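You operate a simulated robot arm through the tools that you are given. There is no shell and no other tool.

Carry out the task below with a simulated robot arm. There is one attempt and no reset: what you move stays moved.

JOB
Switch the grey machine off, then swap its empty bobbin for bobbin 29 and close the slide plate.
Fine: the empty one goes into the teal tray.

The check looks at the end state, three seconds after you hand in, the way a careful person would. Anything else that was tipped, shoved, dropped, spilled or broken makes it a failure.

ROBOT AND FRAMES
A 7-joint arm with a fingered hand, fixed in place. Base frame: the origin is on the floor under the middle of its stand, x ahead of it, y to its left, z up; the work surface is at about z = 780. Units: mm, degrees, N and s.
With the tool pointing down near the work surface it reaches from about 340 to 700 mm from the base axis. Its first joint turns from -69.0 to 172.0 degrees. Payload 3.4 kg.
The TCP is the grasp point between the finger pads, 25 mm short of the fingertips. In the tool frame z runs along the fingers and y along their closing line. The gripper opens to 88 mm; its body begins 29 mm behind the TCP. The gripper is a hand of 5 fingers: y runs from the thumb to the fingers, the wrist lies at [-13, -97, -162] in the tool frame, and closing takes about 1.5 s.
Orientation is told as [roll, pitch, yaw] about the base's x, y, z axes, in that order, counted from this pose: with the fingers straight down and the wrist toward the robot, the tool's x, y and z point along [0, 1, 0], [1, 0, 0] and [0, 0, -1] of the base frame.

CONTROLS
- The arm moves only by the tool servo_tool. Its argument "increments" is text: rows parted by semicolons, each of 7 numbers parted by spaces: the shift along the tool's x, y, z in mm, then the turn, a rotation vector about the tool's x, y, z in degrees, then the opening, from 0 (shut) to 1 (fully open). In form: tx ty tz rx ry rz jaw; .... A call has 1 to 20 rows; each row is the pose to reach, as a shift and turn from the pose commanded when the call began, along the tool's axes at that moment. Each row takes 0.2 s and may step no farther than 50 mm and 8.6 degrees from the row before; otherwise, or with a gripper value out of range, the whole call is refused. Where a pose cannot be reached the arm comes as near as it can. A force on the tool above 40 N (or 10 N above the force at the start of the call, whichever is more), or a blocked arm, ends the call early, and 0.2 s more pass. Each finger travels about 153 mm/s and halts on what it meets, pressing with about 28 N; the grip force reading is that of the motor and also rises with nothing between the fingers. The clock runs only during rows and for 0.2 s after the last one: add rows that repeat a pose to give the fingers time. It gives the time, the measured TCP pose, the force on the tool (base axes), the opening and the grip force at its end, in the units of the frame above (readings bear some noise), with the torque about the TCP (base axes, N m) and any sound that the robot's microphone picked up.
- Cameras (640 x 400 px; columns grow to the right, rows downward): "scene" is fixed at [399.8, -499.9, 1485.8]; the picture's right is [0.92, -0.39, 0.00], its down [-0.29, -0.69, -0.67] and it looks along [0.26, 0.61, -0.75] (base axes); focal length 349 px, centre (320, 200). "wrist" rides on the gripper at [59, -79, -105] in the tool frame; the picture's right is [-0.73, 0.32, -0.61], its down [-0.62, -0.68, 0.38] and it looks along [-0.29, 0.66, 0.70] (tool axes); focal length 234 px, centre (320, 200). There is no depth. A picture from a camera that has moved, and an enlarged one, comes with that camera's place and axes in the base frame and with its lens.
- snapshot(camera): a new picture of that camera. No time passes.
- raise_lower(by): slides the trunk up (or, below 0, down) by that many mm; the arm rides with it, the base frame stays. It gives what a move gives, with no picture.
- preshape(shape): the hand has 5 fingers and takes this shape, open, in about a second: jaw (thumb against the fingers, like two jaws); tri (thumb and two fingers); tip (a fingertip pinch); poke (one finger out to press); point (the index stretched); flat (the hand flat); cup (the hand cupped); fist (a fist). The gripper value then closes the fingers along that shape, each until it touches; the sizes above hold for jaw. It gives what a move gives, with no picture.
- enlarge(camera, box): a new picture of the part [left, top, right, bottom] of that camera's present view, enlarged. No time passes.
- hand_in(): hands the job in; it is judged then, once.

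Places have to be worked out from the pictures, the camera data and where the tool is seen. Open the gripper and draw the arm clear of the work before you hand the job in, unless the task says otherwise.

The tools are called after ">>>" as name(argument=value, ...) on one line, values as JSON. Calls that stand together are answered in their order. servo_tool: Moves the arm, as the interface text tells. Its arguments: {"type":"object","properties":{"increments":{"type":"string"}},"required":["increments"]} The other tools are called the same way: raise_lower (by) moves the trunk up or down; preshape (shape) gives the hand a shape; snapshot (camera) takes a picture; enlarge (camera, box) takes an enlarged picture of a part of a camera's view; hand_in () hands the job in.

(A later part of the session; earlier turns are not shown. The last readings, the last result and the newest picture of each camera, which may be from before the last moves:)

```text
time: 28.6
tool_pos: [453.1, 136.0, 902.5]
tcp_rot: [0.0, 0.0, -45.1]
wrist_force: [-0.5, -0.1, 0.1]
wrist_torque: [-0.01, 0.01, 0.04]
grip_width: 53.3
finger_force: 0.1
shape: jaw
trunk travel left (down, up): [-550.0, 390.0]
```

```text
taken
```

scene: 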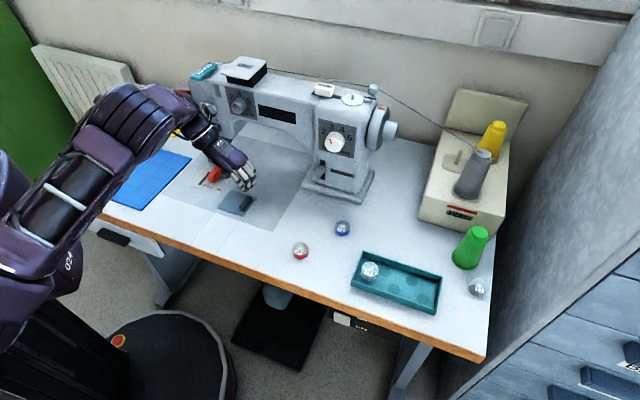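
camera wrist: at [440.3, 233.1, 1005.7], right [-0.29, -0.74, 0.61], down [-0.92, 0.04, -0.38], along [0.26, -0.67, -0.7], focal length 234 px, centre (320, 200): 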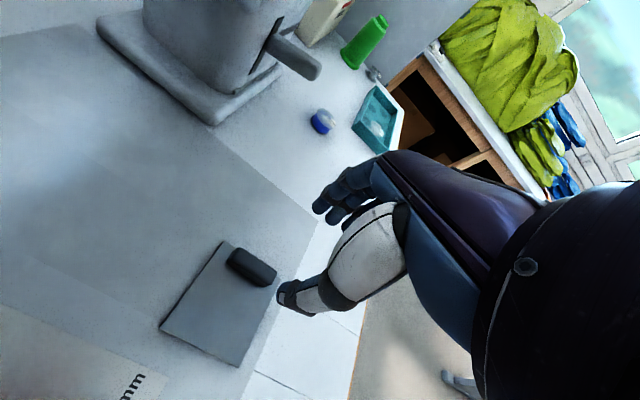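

The hand reaches yaw -45 and sits right over the knob, with thumb on its left and fingers on its right. I'll descend with the hand straddling the knob, then check.

>>> servo_tool(increments="0 0 28 0 0 0 0.6; 0 0 56 0 0 0 0.6; 0 0 72 0 0 0 0.6; 0 0 84 0 0 0 0.6")

>>> snapshot(camera="wrist")

>>> enlarge(camera="scene", box=[180, 130, 340, 230])

```text
time: 29.6
tool_pos: [452.8, 134.2, 817.2]
tcp_rot: [0.1, 0.0, -44.9]
wrist_force: [-0.5, 0.2, 0.0]
wrist_torque: [-0.01, 0.01, 0.01]
grip_width: 53.4
finger_force: 0.0
shape: jaw
trunk travel left (down, up): [-550.0, 390.0]
```

```text
taken
camera wrist: at [438.5, 231.5, 922.1], right [-0.28, -0.74, 0.61], down [-0.92, 0.04, -0.38], along [0.26, -0.67, -0.7], focal length 234 px, centre (320, 200)
```

wrist: 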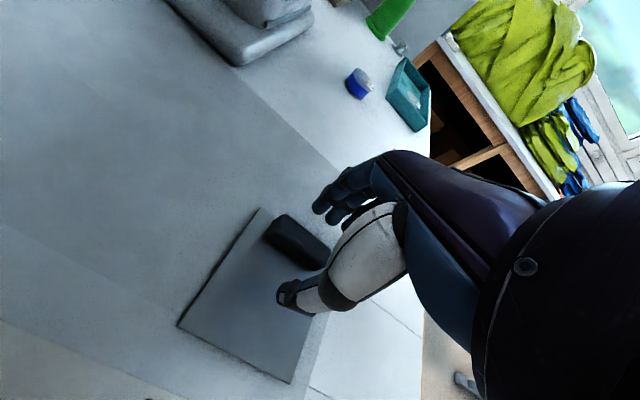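

```text
4.00 times, centred on (260, 180) of scene
camera zoom: at [399.8, -499.9, 1485.8], right [0.92, -0.39, 0.0], down [-0.29, -0.69, -0.67], along [0.26, 0.61, -0.75], focal length 1395 px, centre (560, 280)
```

zoom: 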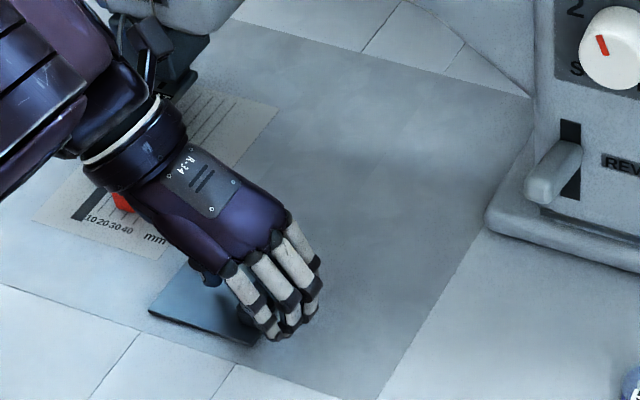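

The thumb and fingers straddle the knob without contact. I'll shift 5 mm toward its centre, lower 5 mm, narrow the opening and push right, watching the force.

>>> servo_tool(increments="5 0 3 0 0 0 0.4; 5 0 6 0 0 0 0.4; 5 5 6 0 0 0 0.4; 5 12 6 0 0 0 0.4; 5 19 6 0 0 0 0.4; 5 26 6 0 0 0 0.4; 5 33 6 0 0 0 0.4")

>>> snapshot(camera="wrist")

>>> enlarge(camera="scene", box=[180, 130, 340, 230])

```text
time: 31.2
tool_pos: [479.1, 116.8, 810.6]
tcp_rot: [-0.1, 0.0, -44.8]
wrist_force: [-0.8, -0.3, 1.4]
wrist_torque: [0.0, 0.04, 0.01]
grip_width: 36.0
finger_force: 0.0
shape: jaw
trunk travel left (down, up): [-550.0, 390.0]
```

```text
taken
camera wrist: at [466.2, 213.5, 914.6], right [-0.28, -0.74, 0.61], down [-0.92, 0.04, -0.38], along [0.26, -0.67, -0.7], focal length 234 px, centre (320, 200)
```

wrist: 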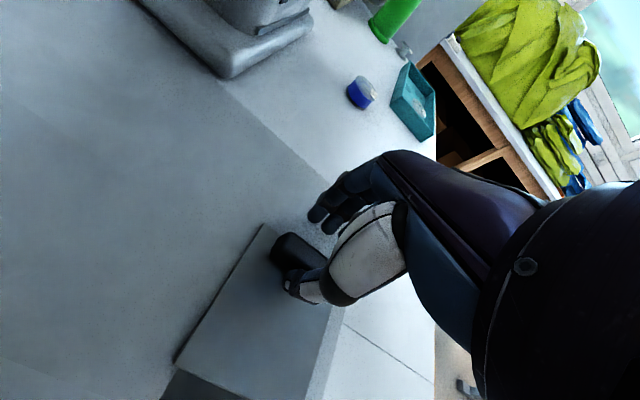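

```text
4.00 times, centred on (260, 180) of scene
camera zoom: at [399.8, -499.9, 1485.8], right [0.92, -0.39, 0.0], down [-0.29, -0.69, -0.67], along [0.26, 0.61, -0.75], focal length 1395 px, centre (560, 280)
```

zoom: 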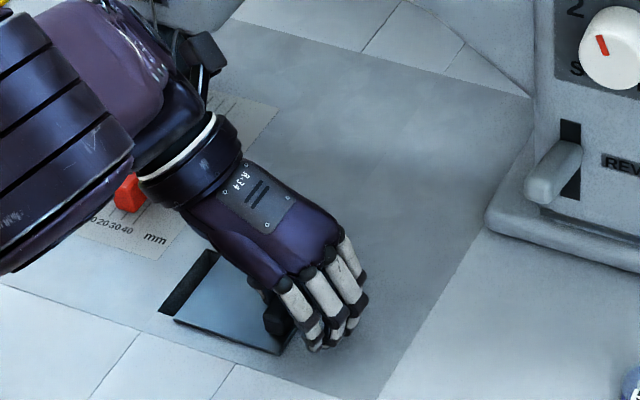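

The plate slides to the right and the well is opening. I'll keep pushing right in steps.

>>> servo_tool(increments="0 8 0 0 0 0 0.4; 0 16 0 0 0 0 0.4; 0 24 0 0 0 0 0.4; 0 32 0 0 0 0 0.4; 0 40 0 0 0 0 0.4; 0 48 0 0 0 0 0.4; 0 54 0 0 0 0 0.4")

>>> snapshot(camera="wrist")

>>> enlarge(camera="scene", box=[180, 130, 340, 230])

```text
time: 32.8
tool_pos: [521.0, 78.4, 811.6]
tcp_rot: [0.2, 0.0, -44.9]
wrist_force: [0.0, -0.2, 1.2]
wrist_torque: [0.01, 0.0, 0.01]
grip_width: 35.8
finger_force: 0.1
shape: jaw
trunk travel left (down, up): [-550.0, 390.0]
```

```text
taken
camera wrist: at [505.4, 174.9, 915.4], right [-0.28, -0.74, 0.61], down [-0.92, 0.04, -0.38], along [0.26, -0.67, -0.7], focal length 234 px, centre (320, 200)
```

wrist: 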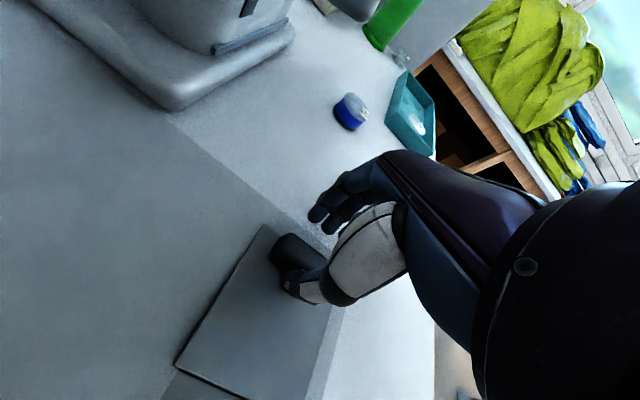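

```text
4.00 times, centred on (260, 180) of scene
camera zoom: at [399.8, -499.9, 1485.8], right [0.92, -0.39, 0.0], down [-0.29, -0.69, -0.67], along [0.26, 0.61, -0.75], focal length 1395 px, centre (560, 280)
```

zoom: 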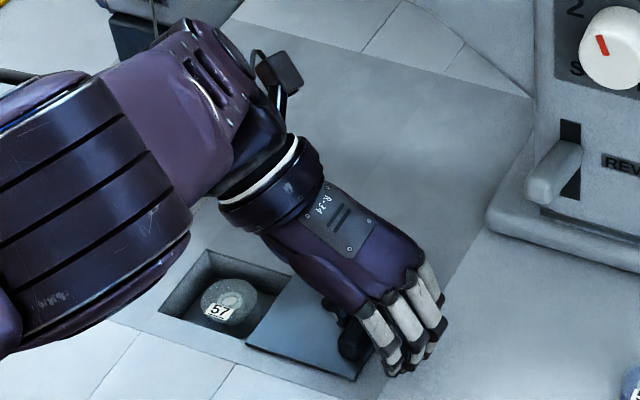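

The well is open and shows the empty bobbin, numbered 57, with the plate moved about 73 mm. I'll lift off the knob and move back left for a closer look into the well.

>>> servo_tool(increments="0 -4 -10 0 0 0 0.6; 0 -4 -45 0 0 0 0.6; 0 -20 -85 0 0 0 0.6; 0 -50 -90 0 0 0 0.6; 0 -85 -90 0 0 0 0.6")

>>> snapshot(camera="wrist")

>>> enlarge(camera="wrist", box=[150, 230, 310, 380])

>>> enlarge(camera="scene", box=[200, 170, 300, 232])

```text
time: 34.0
tool_pos: [458.6, 137.7, 901.2]
tcp_rot: [0.1, 0.1, -44.9]
wrist_force: [0.2, 0.3, 0.0]
wrist_torque: [-0.01, -0.01, 0.01]
grip_width: 52.5
finger_force: 0.1
shape: jaw
trunk travel left (down, up): [-550.0, 390.0]
```

```text
taken
camera wrist: at [445.4, 236.0, 1005.3], right [-0.28, -0.74, 0.61], down [-0.92, 0.04, -0.38], along [0.26, -0.67, -0.7], focal length 234 px, centre (320, 200)
```

wrist: 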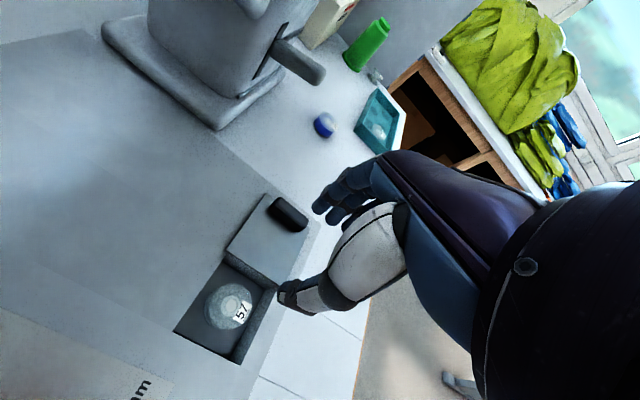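

```text
2.67 times, centred on (230, 305) of wrist
camera zoom: at [445.4, 236.0, 1005.3], right [-0.28, -0.74, 0.61], down [-0.92, 0.04, -0.38], along [0.26, -0.67, -0.7], focal length 624 px, centre (560, -80)
```

zoom: 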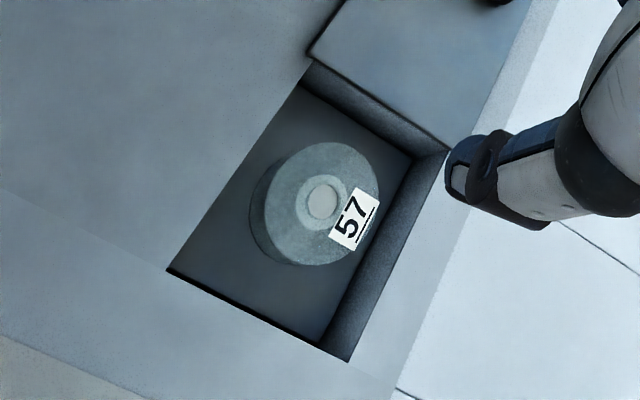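

```text
6.40 times, centred on (250, 201) of scene
camera zoom: at [399.8, -499.9, 1485.8], right [0.92, -0.39, 0.0], down [-0.29, -0.69, -0.67], along [0.26, 0.61, -0.75], focal length 2232 px, centre (768, 194)
```

zoom: 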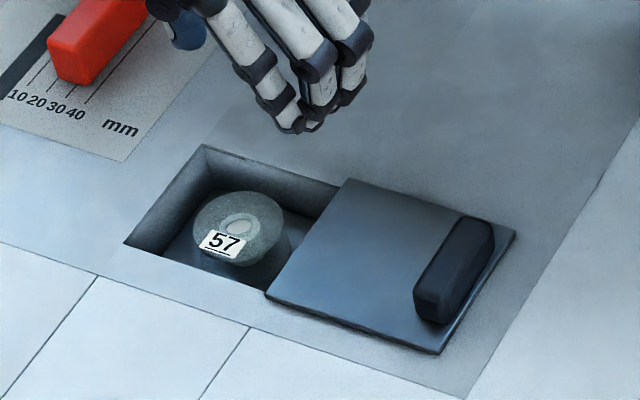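

The empty bobbin 57 sits at about (435, 153), its top about 15 mm below the bed, in a well roughly 68 × 62 mm turned 45° to the base. Closing along the well's diagonal (yaw 0) with a two-finger pinch gives the most room, so I'll set "tip" and look at the fingers.

>>> preshape(shape="tip")

>>> servo_tool(increments="-6 -7 0 0 0 -7.5 1; -12 -14 0 0 0 -15 1; -18 -20 0 0 0 -22.5 1; -24 -26 0 0 0 -30 1; -30 -32 0 0 0 -37.5 1; -36 -38 0 0 0 -45 1")

>>> snapshot(camera="wrist")

>>> enlarge(camera="scene", box=[170, 120, 330, 220])

```text
time: 34.9
tool_pos: [460.0, 137.5, 902.3]
tcp_rot: [0.1, 0.0, -44.9]
wrist_force: [-0.3, 0.1, 0.0]
wrist_torque: [-0.02, 0.0, 0.02]
grip_width: 88.1
finger_force: 0.1
shape: tip
trunk travel left (down, up): [-550.0, 390.0]
```

```text
time: 36.3
tool_pos: [406.5, 139.6, 903.3]
tcp_rot: [0.1, 0.0, 0.3]
wrist_force: [-0.4, 0.0, 0.0]
wrist_torque: [-0.03, 0.0, 0.02]
grip_width: 87.8
finger_force: 0.0
shape: tip
trunk travel left (down, up): [-550.0, 390.0]
```

```text
taken
camera wrist: at [327.6, 197.3, 1006.7], right [0.33, -0.73, 0.61], down [-0.68, -0.63, -0.38], along [0.66, -0.29, -0.7], focal length 234 px, centre (320, 200)
```

wrist: 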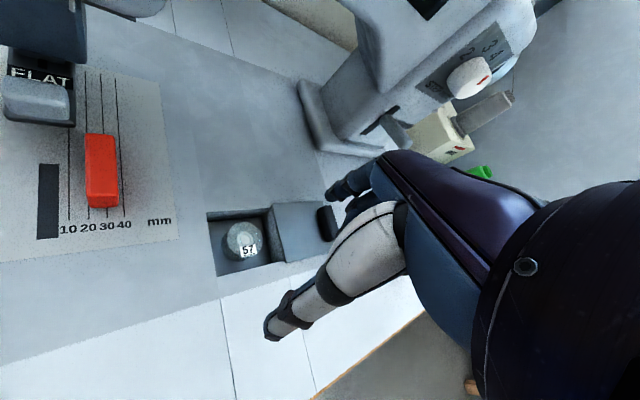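

```text
4.00 times, centred on (250, 170) of scene
camera zoom: at [399.8, -499.9, 1485.8], right [0.92, -0.39, 0.0], down [-0.29, -0.69, -0.67], along [0.26, 0.61, -0.75], focal length 1395 px, centre (600, 320)
```

zoom: 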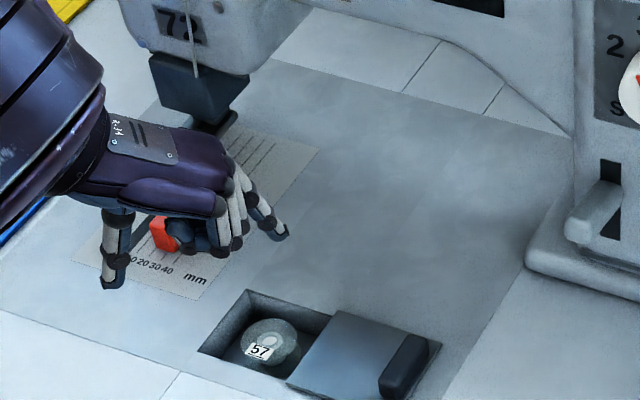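

The tip shape opens to 88 mm with thumb and index alone and the other fingers curled. I'll zoom to refine the bobbin's position from this second angle.

>>> enlarge(camera="wrist", box=[190, 195, 350, 295])

```text
4.00 times, centred on (270, 245) of wrist
camera zoom: at [327.6, 197.3, 1006.7], right [0.33, -0.73, 0.61], down [-0.68, -0.63, -0.38], along [0.66, -0.29, -0.7], focal length 937 px, centre (520, 20)
```

zoom: 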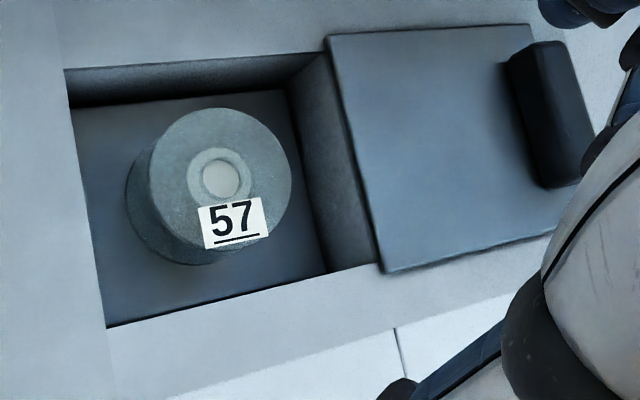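

>>> enlarge(camera="wrist", box=[250, 140, 450, 350])

>>> enlarge(camera="scene", box=[180, 140, 260, 190])

```text
1.90 times, centred on (350, 245) of wrist
camera zoom: at [327.6, 197.3, 1006.7], right [0.33, -0.73, 0.61], down [-0.68, -0.63, -0.38], along [0.66, -0.29, -0.7], focal length 446 px, centre (263, 114)
```

zoom: 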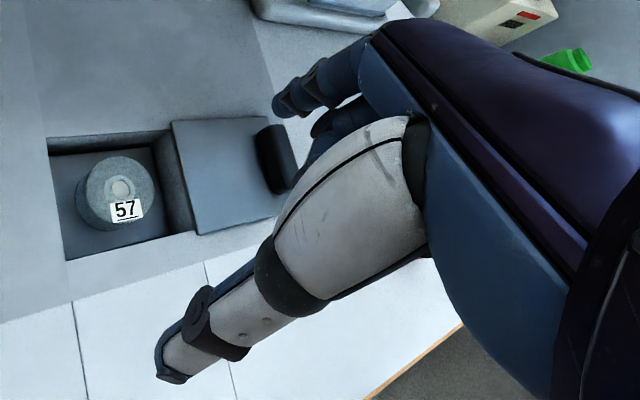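

```text
8.00 times, centred on (220, 165) of scene
camera zoom: at [399.8, -499.9, 1485.8], right [0.92, -0.39, 0.0], down [-0.29, -0.69, -0.67], along [0.26, 0.61, -0.75], focal length 2790 px, centre (1120, 480)
```

zoom: 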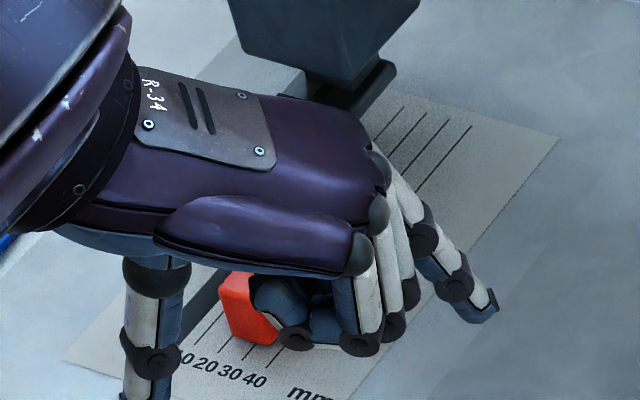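

The curled fingers sit only a little above the fingertip level, so I'll roll the hand about 10° to lift that side over the plate. I'll position above the bobbin with a medium opening and check alignment.

>>> servo_tool(increments="8 10 14 0 -3.3 0 0.6; 16 20 28 0 -6.7 0 0.6; 24.2 30 43 0 -10 0 0.6; 24.2 30 43 0 -10 0 0.6")

>>> snapshot(camera="wrist")

>>> enlarge(camera="scene", box=[180, 140, 300, 215])

```text
time: 37.3
tool_pos: [436.4, 162.1, 859.3]
tcp_rot: [-10.0, 0.0, 0.1]
wrist_force: [-0.4, 0.5, -0.3]
wrist_torque: [0.03, 0.04, 0.01]
grip_width: 53.0
finger_force: 0.1
shape: tip
trunk travel left (down, up): [-550.0, 390.0]
```

```text
taken
camera wrist: at [358.1, 239.2, 950.5], right [0.32, -0.61, 0.72], down [-0.68, -0.68, -0.27], along [0.66, -0.4, -0.64], focal length 234 px, centre (320, 200)
```

wrist: 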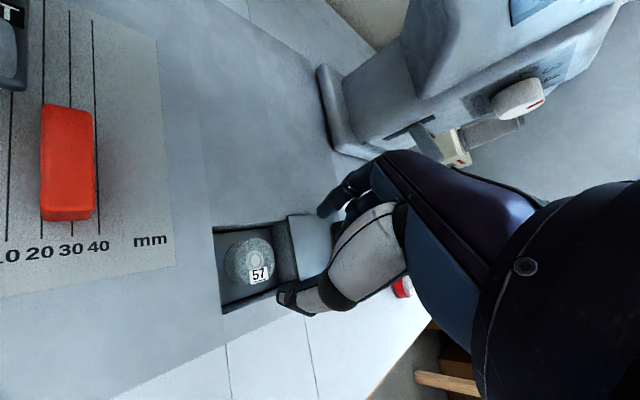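

```text
5.33 times, centred on (240, 178) of scene
camera zoom: at [399.8, -499.9, 1485.8], right [0.92, -0.39, 0.0], down [-0.29, -0.69, -0.67], along [0.26, 0.61, -0.75], focal length 1860 px, centre (747, 320)
```

zoom: 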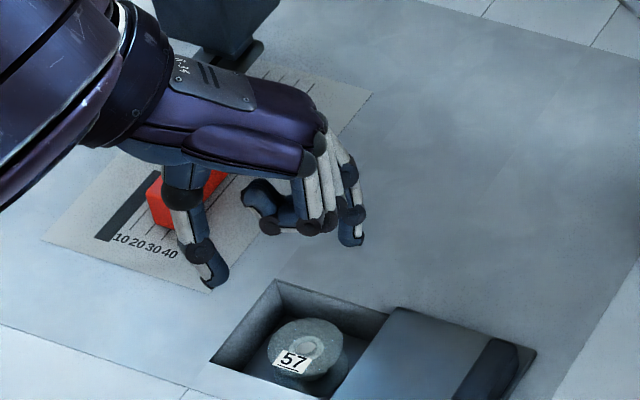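

>>> enlarge(camera="wrist", box=[190, 180, 350, 330])

```text
2.67 times, centred on (270, 255) of wrist
camera zoom: at [358.1, 239.2, 950.5], right [0.32, -0.61, 0.72], down [-0.68, -0.68, -0.27], along [0.66, -0.4, -0.64], focal length 624 px, centre (453, 53)
```

zoom: 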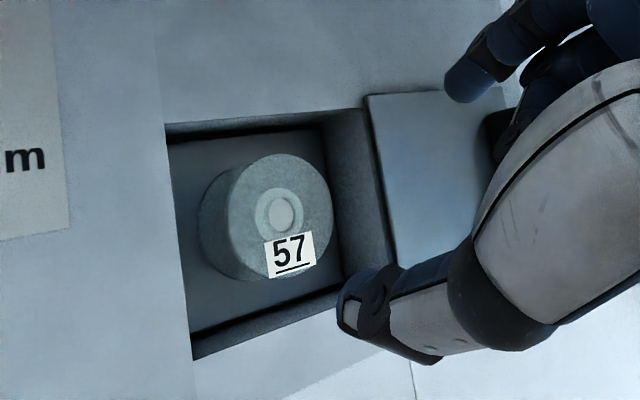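

The bobbin centre is confirmed at about (437.5, 156.3), and the fingertips reach about 30 mm below the TCP. I'll descend until the tips are just above the bobbin and check clearance in the well.

>>> servo_tool(increments="4 0.4 19 0 0 0 0.57; 8 0.8 38 0 0 0 0.57; 11.7 1.1 57.9 0 0 0 0.57; 11.7 1.1 57.9 0 0 0 0.57")

>>> enlarge(camera="wrist", box=[190, 180, 350, 330])

>>> enlarge(camera="scene", box=[200, 160, 300, 222])

```text
time: 38.3
tool_pos: [435.8, 164.2, 799.5]
tcp_rot: [-9.9, 0.0, 0.0]
wrist_force: [-1.3, -2.0, -0.1]
wrist_torque: [-0.02, -0.01, -0.08]
grip_width: 48.8
finger_force: 0.2
shape: tip
trunk travel left (down, up): [-550.0, 390.0]
```

```text
2.67 times, centred on (270, 255) of wrist
camera zoom: at [358.3, 240.8, 891.7], right [0.32, -0.61, 0.72], down [-0.68, -0.68, -0.27], along [0.66, -0.41, -0.64], focal length 624 px, centre (453, 53)
```

zoom: 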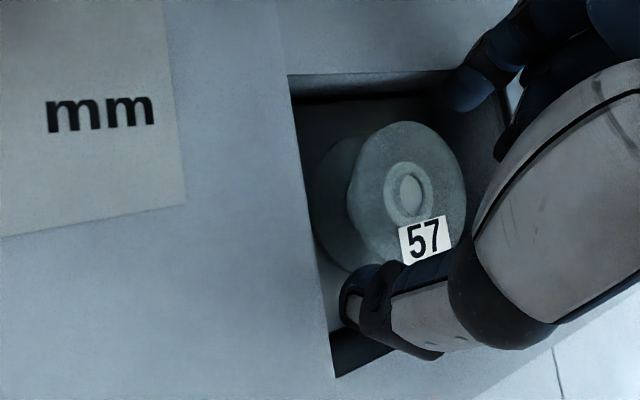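

```text
6.40 times, centred on (250, 191) of scene
camera zoom: at [399.8, -499.9, 1485.8], right [0.92, -0.39, 0.0], down [-0.29, -0.69, -0.67], along [0.26, 0.61, -0.75], focal length 2232 px, centre (768, 258)
```

zoom: 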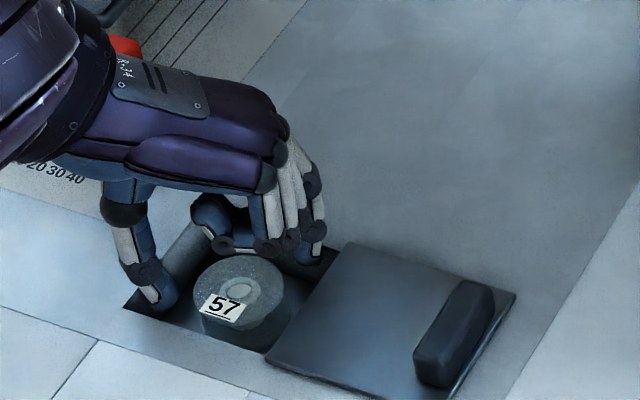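

The tips straddle the bobbin with only a faint touch of the index on the rear wall. I'll shift about 3 mm toward -y and lower the tips beside the flanges.

>>> servo_tool(increments="-2.7 0 0.5 0 0 0 0.55; -1.4 0 7.4 0 0 0 0.55; -0.1 0 14.7 0 0 0 0.55; -0.1 0 14.7 0 0 0 0.55")

>>> enlarge(camera="wrist", box=[220, 180, 380, 330])

>>> enlarge(camera="scene", box=[200, 160, 300, 222])

```text
time: 39.3
tool_pos: [434.0, 160.3, 784.9]
tcp_rot: [-9.9, -0.1, 0.1]
wrist_force: [-4.3, -5.7, 4.7]
wrist_torque: [0.04, -0.14, -0.17]
grip_width: 44.6
finger_force: 0.1
shape: tip
trunk travel left (down, up): [-550.0, 390.0]
```

```text
2.67 times, centred on (300, 255) of wrist
camera zoom: at [356.5, 237.2, 877.9], right [0.32, -0.61, 0.72], down [-0.68, -0.68, -0.27], along [0.66, -0.41, -0.64], focal length 624 px, centre (373, 53)
```

zoom: 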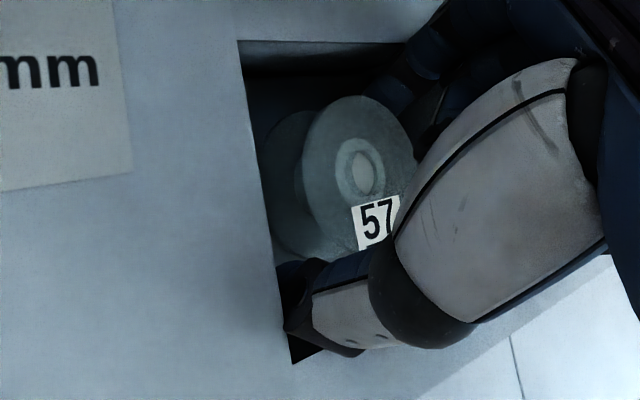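

```text
6.40 times, centred on (250, 191) of scene
camera zoom: at [399.8, -499.9, 1485.8], right [0.92, -0.39, 0.0], down [-0.29, -0.69, -0.67], along [0.26, 0.61, -0.75], focal length 2232 px, centre (768, 258)
```

zoom: 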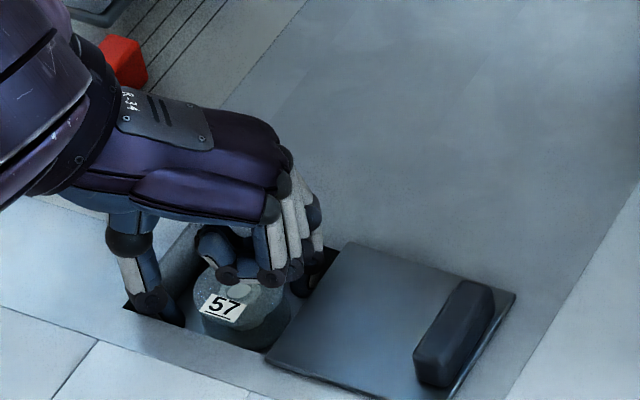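

The fingers are inside the well on both sides of the bobbin, lightly touching the walls (about 7 N). Closing will free them from the walls, so I'll close the pinch on the bobbin.

>>> servo_tool(increments="0 0 0 0 0 0 0.48; 0.4 0.8 0 0 0 0 0.42; 0.8 1.5 0 0 0 0 0.35; 0.8 1.5 0 0 0 0 0.3; 0.8 1.5 0 0 0 0 0.3; 0.8 1.5 0 0 0 0 0.3")

>>> enlarge(camera="wrist", box=[220, 180, 380, 330])

>>> enlarge(camera="scene", box=[200, 160, 300, 222])

```text
time: 40.7
tool_pos: [436.2, 161.8, 785.4]
tcp_rot: [-9.9, 0.0, 0.1]
wrist_force: [-1.9, -3.2, 2.6]
wrist_torque: [-0.05, -0.05, -0.09]
grip_width: 31.3
finger_force: 28.3
shape: tip
trunk travel left (down, up): [-550.0, 390.0]
```

```text
2.67 times, centred on (300, 255) of wrist
camera zoom: at [359.1, 238.5, 877.3], right [0.32, -0.61, 0.72], down [-0.68, -0.68, -0.27], along [0.66, -0.4, -0.64], focal length 624 px, centre (373, 53)
```

zoom: 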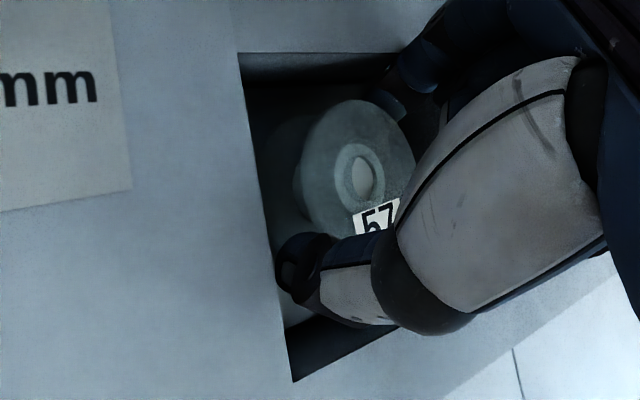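

```text
6.40 times, centred on (250, 191) of scene
camera zoom: at [399.8, -499.9, 1485.8], right [0.92, -0.39, 0.0], down [-0.29, -0.69, -0.67], along [0.26, 0.61, -0.75], focal length 2232 px, centre (768, 258)
```

zoom: 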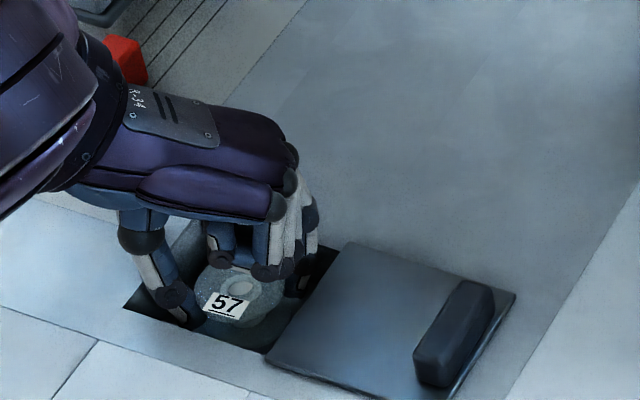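

The pinch closed on something firm (28 N, 31 mm). I'll lift straight up slowly by about 12 mm, then check that the bobbin comes along.

>>> servo_tool(increments="-0.5 0 -3 0 0 0 0.25; -1 0 -6 0 0 0 0.25; -1.6 0 -9 0 0 0 0.25; -2.1 0 -12 0 0 0 0.25")

>>> enlarge(camera="wrist", box=[220, 180, 380, 330])

>>> enlarge(camera="scene", box=[200, 160, 300, 222])

```text
time: 41.7
tool_pos: [438.1, 163.2, 797.1]
tcp_rot: [-9.9, 0.0, 0.1]
wrist_force: [-0.4, -0.5, 0.2]
wrist_torque: [0.01, -0.02, 0.01]
grip_width: 31.3
finger_force: 28.0
shape: tip
trunk travel left (down, up): [-550.0, 390.0]
```

```text
2.67 times, centred on (300, 255) of wrist
camera zoom: at [359.5, 239.8, 889.0], right [0.32, -0.61, 0.72], down [-0.68, -0.68, -0.27], along [0.66, -0.4, -0.64], focal length 624 px, centre (373, 53)
```

zoom: 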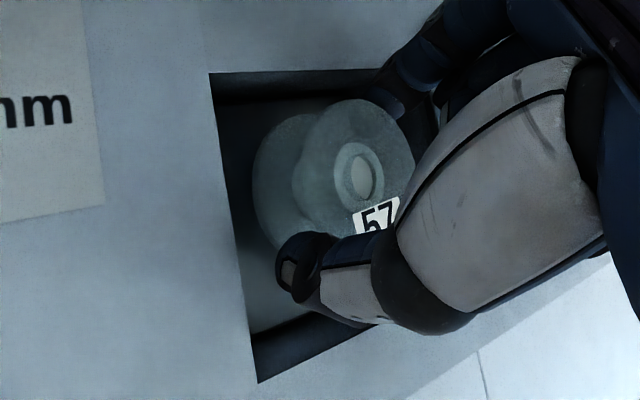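

```text
6.40 times, centred on (250, 191) of scene
camera zoom: at [399.8, -499.9, 1485.8], right [0.92, -0.39, 0.0], down [-0.29, -0.69, -0.67], along [0.26, 0.61, -0.75], focal length 2232 px, centre (768, 258)
```

zoom: 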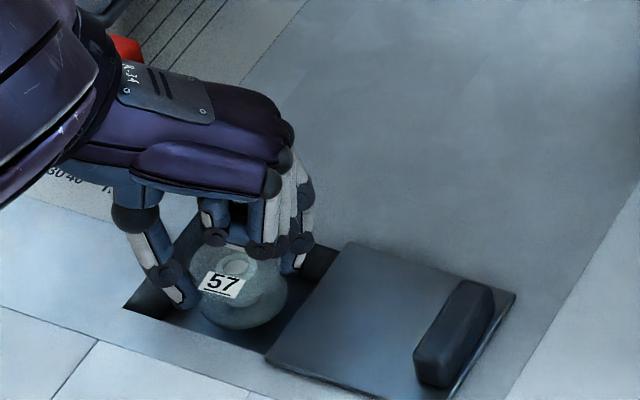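

Bobbin 57 came up with the fingers, and the contact force is back near zero. I'll lift it well clear of the bed.

>>> servo_tool(increments="-3.5 0 -20 0 0 0 0.25; -8 0 -45 0 0 0 0.25; -13 0 -75 0 0 0 0.25; -18 0 -102 0 0 0 0.25")

>>> enlarge(camera="wrist", box=[190, 150, 390, 350])

>>> enlarge(camera="scene", box=[180, 110, 300, 222])

```text
time: 42.7
tool_pos: [437.9, 164.9, 898.3]
tcp_rot: [-9.9, 0.0, 0.1]
wrist_force: [-0.2, -0.5, 0.4]
wrist_torque: [0.02, 0.03, 0.01]
grip_width: 31.4
finger_force: 27.6
shape: tip
trunk travel left (down, up): [-550.0, 390.0]
```

```text
2.00 times, centred on (290, 250) of wrist
camera zoom: at [360.4, 240.4, 990.3], right [0.32, -0.61, 0.72], down [-0.68, -0.68, -0.27], along [0.66, -0.4, -0.64], focal length 468 px, centre (380, 100)
```

zoom: 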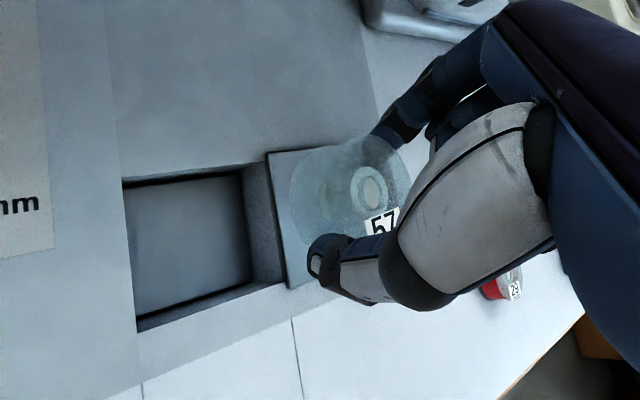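

```text
3.57 times, centred on (240, 166) of scene
camera zoom: at [399.8, -499.9, 1485.8], right [0.92, -0.39, 0.0], down [-0.29, -0.69, -0.67], along [0.26, 0.61, -0.75], focal length 1246 px, centre (606, 321)
```

zoom: 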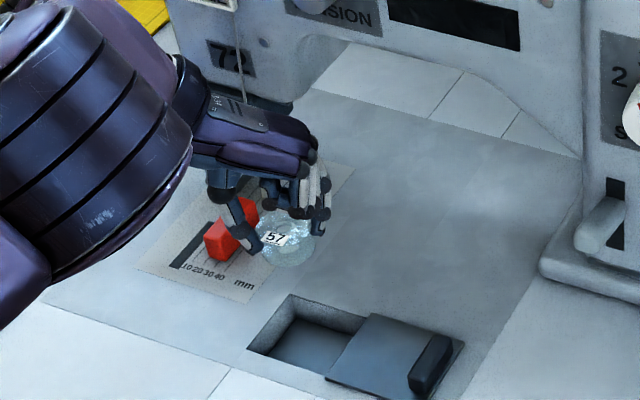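

The empty bobbin is firmly held and the well is clear. Now I'll carry it at a safe height toward the teal tray, turning to yaw 20 so the fingers stay clear of bobbin 75.

>>> servo_tool(increments="-35 20 6.2 -0.4 0 -2.5 0.25; -70 40 12.4 -0.9 0 -4.9 0.25; -105 61 18.6 -1.3 0 -7.4 0.25; -140 81 24.8 -1.7 0 -9.9 0.25; -175 101 31 -2.2 0 -12.3 0.25; -210 121 37.2 -2.6 0 -14.8 0.25; -245 142 43.4 -3.1 0 -17.2 0.25; -280.7 162 49.6 -3.5 0 -19.7 0.25")

>>> snapshot(camera="wrist")

>>> snapshot(camera="scene")

```text
time: 44.5
tool_pos: [604.4, -124.1, 901.7]
tcp_rot: [-9.9, -0.2, 20.1]
wrist_force: [0.6, 0.5, -0.9]
wrist_torque: [0.0, -0.01, 0.0]
grip_width: 31.6
finger_force: 27.9
shape: tip
trunk travel left (down, up): [-550.0, 390.0]
```

```text
taken
camera wrist: at [504.7, -80.1, 992.6], right [0.51, -0.46, 0.72], down [-0.41, -0.87, -0.27], along [0.76, -0.15, -0.63], focal length 234 px, centre (320, 200)
```

wrist: 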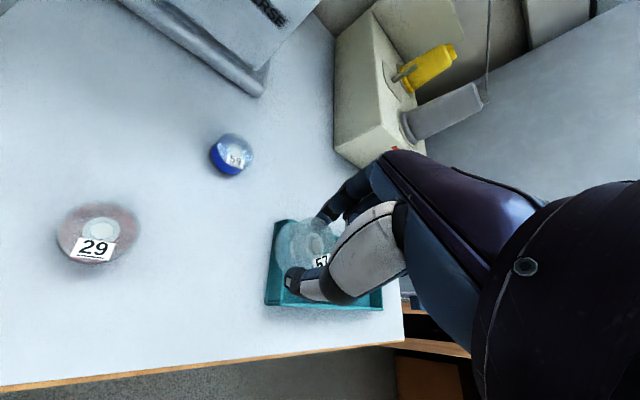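

```text
taken
```

scene: 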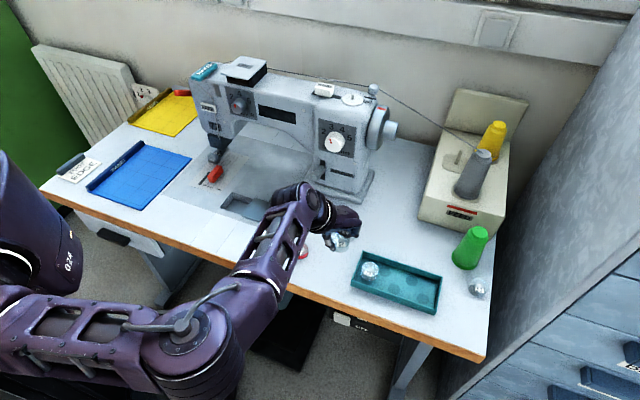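

It's reaching well so far. I'll go on to the spot over the tray to the right of bobbin 75, at about (690, -201), and see whether it stays within reach.

>>> servo_tool(increments="-32 18 5.7 0 0 0 0.25; -65 36 11.4 0 0 0 0.25; -97.1 54.2 17.1 0 0 0 0.25")

>>> snapshot(camera="wrist")

>>> enlarge(camera="scene", box=[270, 170, 510, 320])

```text
time: 45.3
tool_pos: [689.3, -193.6, 900.7]
tcp_rot: [-9.8, 0.0, 20.1]
wrist_force: [0.5, -0.7, -0.2]
wrist_torque: [0.04, 0.01, -0.01]
grip_width: 31.4
finger_force: 28.1
shape: tip
trunk travel left (down, up): [-550.0, 390.0]
```

```text
taken
camera wrist: at [589.6, -149.5, 993.3], right [0.51, -0.46, 0.72], down [-0.41, -0.87, -0.27], along [0.76, -0.15, -0.64], focal length 234 px, centre (320, 200)
```

wrist: 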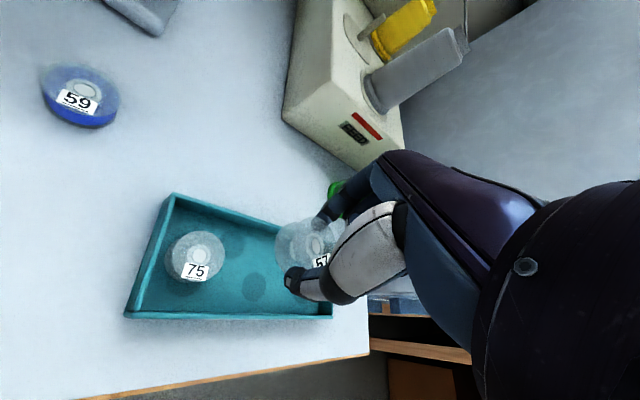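

```text
2.67 times, centred on (390, 245) of scene
camera zoom: at [399.8, -499.9, 1485.8], right [0.92, -0.39, 0.0], down [-0.29, -0.69, -0.67], along [0.26, 0.61, -0.75], focal length 930 px, centre (133, 80)
```

zoom: 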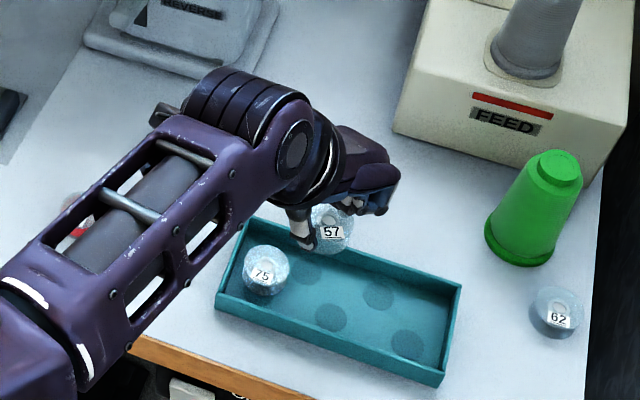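

The arm reaches the spot. Bobbin 75 is at about (662, -169) and the tray interior spans v≈309–384, so I'm aiming for (693, -202). I'll descend part way and check.

>>> servo_tool(increments="0 0 20 0 0 0 0.25; 2.5 0 40 0 0 0 0.25; 4.8 0 60 0 0 0 0.25; 4.8 0 60 0 0 0 0.25")

>>> snapshot(camera="wrist")

>>> enlarge(camera="scene", box=[320, 220, 460, 320])

```text
time: 46.3
tool_pos: [687.4, -200.8, 839.8]
tcp_rot: [-10.0, -0.1, 20.1]
wrist_force: [-0.3, -0.4, -0.2]
wrist_torque: [0.0, 0.0, -0.03]
grip_width: 31.5
finger_force: 28.2
shape: tip
trunk travel left (down, up): [-550.0, 390.0]
```

```text
taken
camera wrist: at [587.7, -156.3, 931.9], right [0.51, -0.46, 0.72], down [-0.41, -0.87, -0.27], along [0.76, -0.16, -0.63], focal length 234 px, centre (320, 200)
```

wrist: 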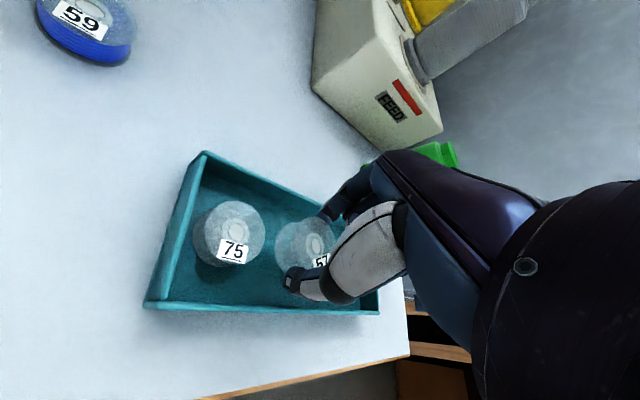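

```text
4.00 times, centred on (390, 270) of scene
camera zoom: at [399.8, -499.9, 1485.8], right [0.92, -0.39, 0.0], down [-0.29, -0.69, -0.67], along [0.26, 0.61, -0.75], focal length 1395 px, centre (40, -80)
```

zoom: 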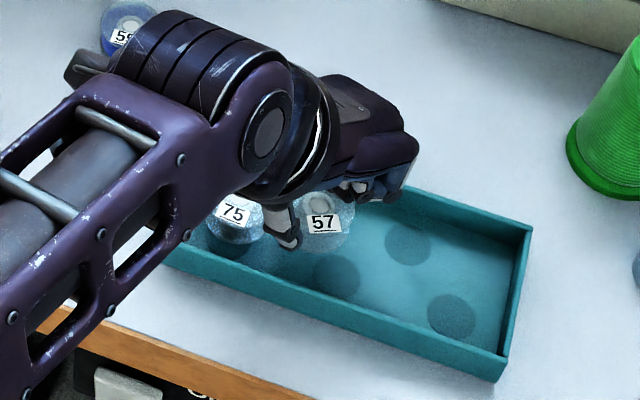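

The bobbin hangs over free tray floor, right of 75. I'll shift 3 mm away from the front wall and lower until it's just above or touching the tray floor.

>>> servo_tool(increments="1.5 2.7 3 0 0 0 0.25; 2.6 2.7 9 0 0 0 0.25; 3.7 2.7 15 0 0 0 0.25; 4.8 2.7 20.3 0 0 0 0.25; 4.8 2.7 20.3 0 0 0 0.25")

>>> snapshot(camera="wrist")

>>> enlarge(camera="scene", box=[340, 230, 440, 292])

```text
time: 47.5
tool_pos: [691.4, -198.2, 819.5]
tcp_rot: [-9.9, 0.0, 20.0]
wrist_force: [-0.2, -0.8, 0.4]
wrist_torque: [-0.04, 0.0, 0.0]
grip_width: 31.3
finger_force: 27.7
shape: tip
trunk travel left (down, up): [-550.0, 390.0]
```

```text
taken
camera wrist: at [590.6, -155.0, 911.3], right [0.51, -0.46, 0.72], down [-0.41, -0.87, -0.27], along [0.76, -0.16, -0.63], focal length 234 px, centre (320, 200)
```

wrist: 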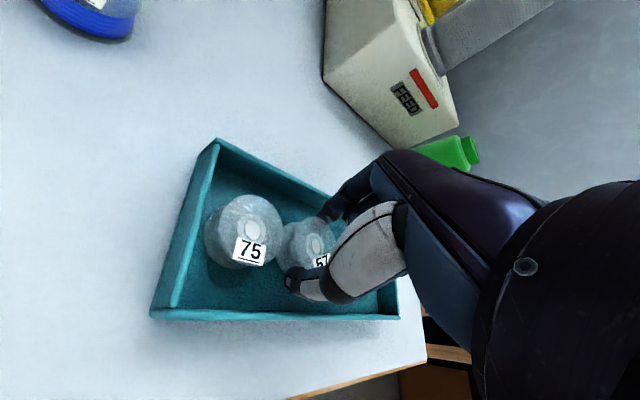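

```text
6.40 times, centred on (390, 261) of scene
camera zoom: at [399.8, -499.9, 1485.8], right [0.92, -0.39, 0.0], down [-0.29, -0.69, -0.67], along [0.26, 0.61, -0.75], focal length 2232 px, centre (-128, -190)
```

zoom: 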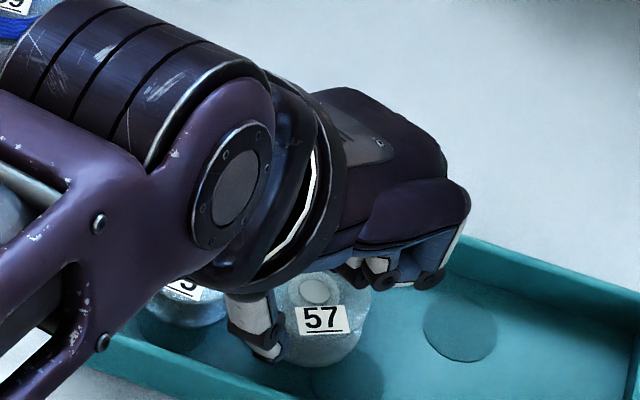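

The gap to bobbin 75 is only about 4 mm, and the bobbin is still a few mm above the floor. I'll shift 4 mm to the right and lower 4 mm more before releasing.

>>> servo_tool(increments="-2.9 1.7 0.6 0 0 0 0.25; -2.9 1.7 3 0 0 0 0.25; -2.9 1.7 5 0 0 0 0.25; -2.9 1.7 5 0 0 0 0.25")

>>> enlarge(camera="wrist", box=[180, 140, 380, 340])

```text
time: 48.5
tool_pos: [693.5, -201.8, 815.1]
tcp_rot: [-9.9, -0.2, 20.0]
wrist_force: [-0.3, -0.3, -0.1]
wrist_torque: [-0.02, -0.01, -0.02]
grip_width: 31.2
finger_force: 28.5
shape: tip
trunk travel left (down, up): [-550.0, 390.0]
```

```text
2.00 times, centred on (280, 240) of wrist
camera zoom: at [593.3, -157.7, 907.5], right [0.51, -0.46, 0.72], down [-0.41, -0.87, -0.27], along [0.76, -0.16, -0.63], focal length 468 px, centre (400, 120)
```

zoom: 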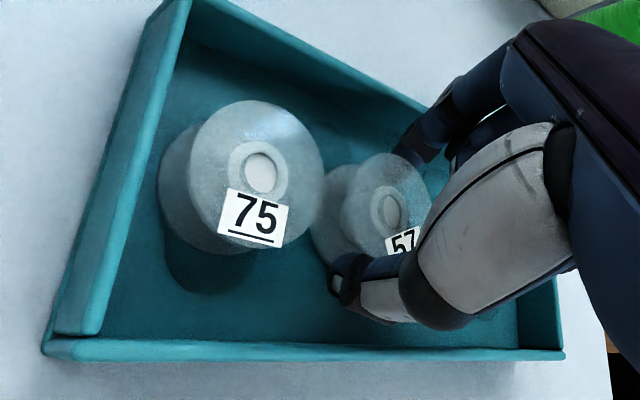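

Bobbin 57 is now at the same height as 75 with a clear gap. I'll lower 1.5 mm more and open the pinch just enough to free it, then look before lifting.

>>> servo_tool(increments="0.3 0 1.5 0 0 0 0.25; 0.3 0 1.5 0 0 0 0.38; 0.3 0 1.5 0 0 0 0.44; 0.3 0 1.5 0 0 0 0.48; 0.3 0 1.5 0 0 0 0.48")

>>> enlarge(camera="wrist", box=[180, 140, 380, 340])

>>> enlarge(camera="scene", box=[340, 230, 440, 292])

```text
time: 49.7
tool_pos: [692.3, -201.6, 814.2]
tcp_rot: [-9.9, 0.0, 20.1]
wrist_force: [0.6, 0.1, -0.8]
wrist_torque: [0.01, 0.01, -0.03]
grip_width: 41.6
finger_force: 0.0
shape: tip
trunk travel left (down, up): [-550.0, 390.0]
```

```text
2.00 times, centred on (280, 240) of wrist
camera zoom: at [593.0, -157.7, 905.3], right [0.51, -0.46, 0.72], down [-0.41, -0.87, -0.27], along [0.76, -0.16, -0.64], focal length 468 px, centre (400, 120)
```

zoom: 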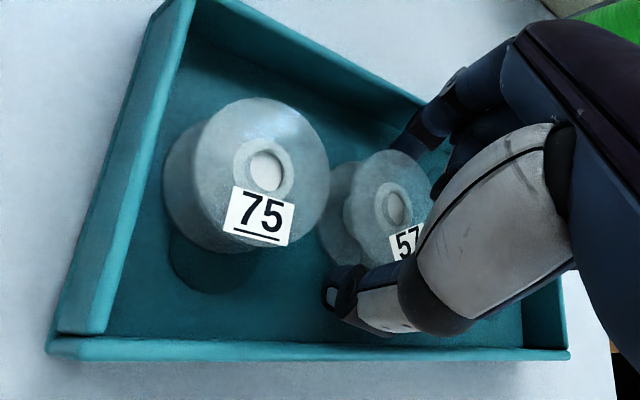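

```text
6.40 times, centred on (390, 261) of scene
camera zoom: at [399.8, -499.9, 1485.8], right [0.92, -0.39, 0.0], down [-0.29, -0.69, -0.67], along [0.26, 0.61, -0.75], focal length 2232 px, centre (-128, -190)
```

zoom: 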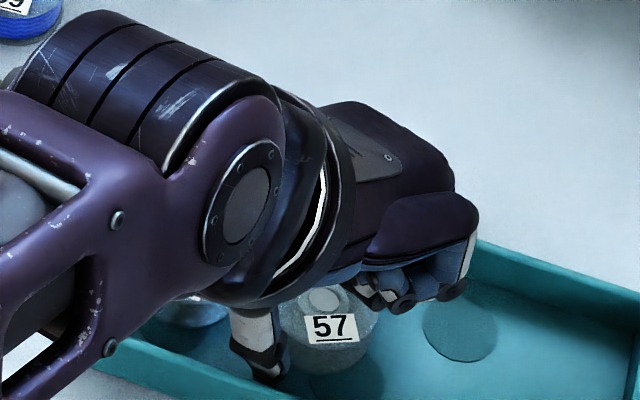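

The fingers are open and bobbin 57 stands on the tray floor. I'll lift straight up.

>>> servo_tool(increments="-1 0 -6 0 0 0 0.5; -2.6 0 -15 0 0 0 0.52; -5.2 0 -30 0 0 0 0.55; -10.5 0 -60 0 0 0 0.55; -15.7 0 -90 0 0 0 0.55")

>>> snapshot(camera="wrist")

>>> enlarge(camera="scene", box=[320, 220, 460, 320])

```text
time: 50.9
tool_pos: [692.9, -204.6, 882.9]
tcp_rot: [-10.0, -0.2, 19.9]
wrist_force: [0.5, 0.0, 1.0]
wrist_torque: [0.01, -0.03, 0.01]
grip_width: 48.2
finger_force: 0.1
shape: tip
out of reach, approached as far as the arm can: row 5
trunk travel left (down, up): [-550.0, 390.0]
```

```text
taken
camera wrist: at [592.6, -159.7, 974.5], right [0.51, -0.46, 0.72], down [-0.41, -0.87, -0.27], along [0.76, -0.16, -0.63], focal length 234 px, centre (320, 200)
```

wrist: 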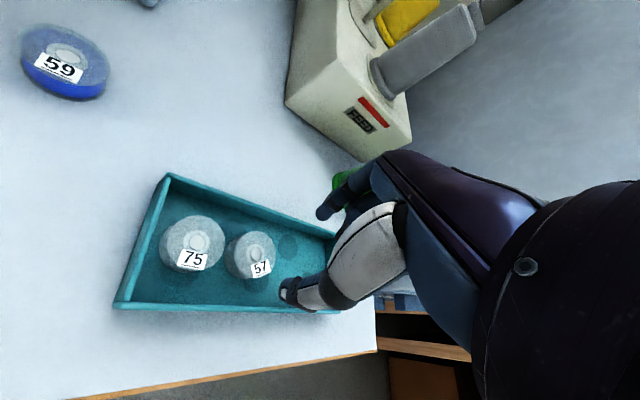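

```text
4.00 times, centred on (390, 270) of scene
camera zoom: at [399.8, -499.9, 1485.8], right [0.92, -0.39, 0.0], down [-0.29, -0.69, -0.67], along [0.26, 0.61, -0.75], focal length 1395 px, centre (40, -80)
```

zoom: 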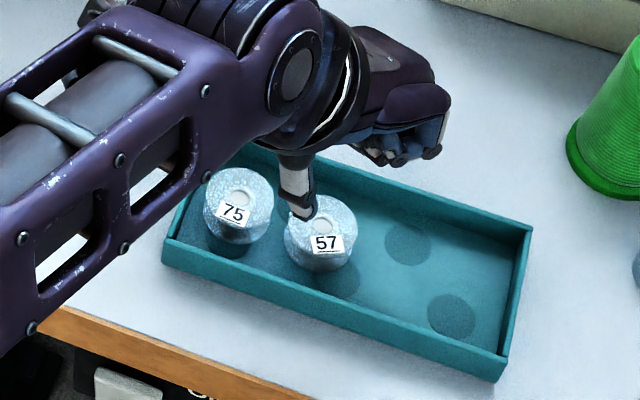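

Bobbin 57 is standing in the tray beside 75. Next I'll move over to bobbin 29, turning back to yaw 0 (the well's diagonal) with the same 10° roll.

>>> servo_tool(increments="32 -15.5 -6.8 0.6 0 3.3 0.6; 64 -31 -13.6 1.1 0 6.6 0.6; 96 -46.5 -20.4 1.7 0 9.8 0.6; 128 -62 -27.2 2.3 0 13.1 0.6; 160 -77.6 -34 2.8 0 16.4 0.6; 192.3 -93.1 -40.8 3.4 0 19.7 0.6")

>>> snapshot(camera="wrist")

>>> snapshot(camera="scene")

```text
time: 52.3
tool_pos: [537.3, -50.8, 890.1]
tcp_rot: [-10.1, -0.2, 0.0]
wrist_force: [0.4, -0.3, 0.9]
wrist_torque: [-0.04, 0.0, -0.02]
grip_width: 52.5
finger_force: 0.0
shape: tip
trunk travel left (down, up): [-550.0, 390.0]
```

```text
taken
camera wrist: at [458.3, 25.7, 981.7], right [0.32, -0.61, 0.72], down [-0.68, -0.68, -0.27], along [0.66, -0.41, -0.63], focal length 234 px, centre (320, 200)
```

wrist: 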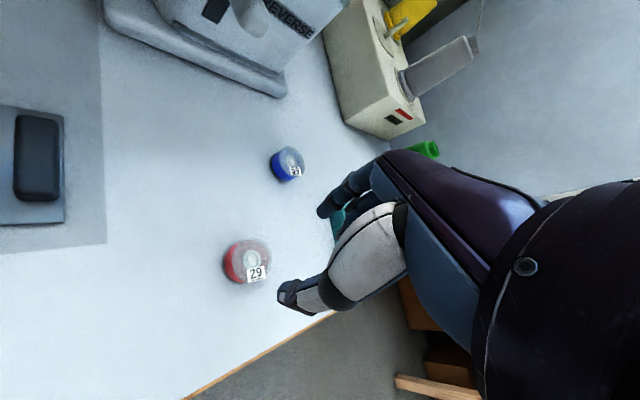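

```text
taken
```

scene: 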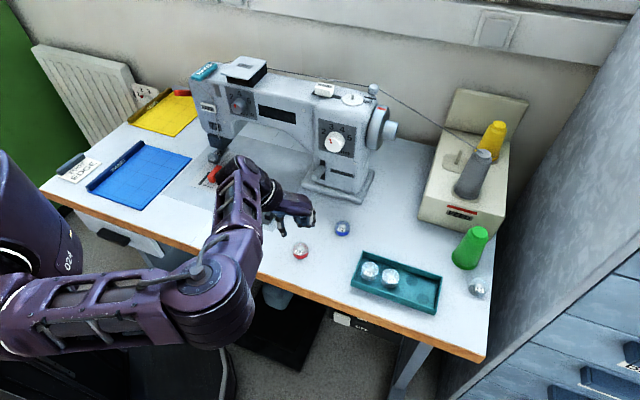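

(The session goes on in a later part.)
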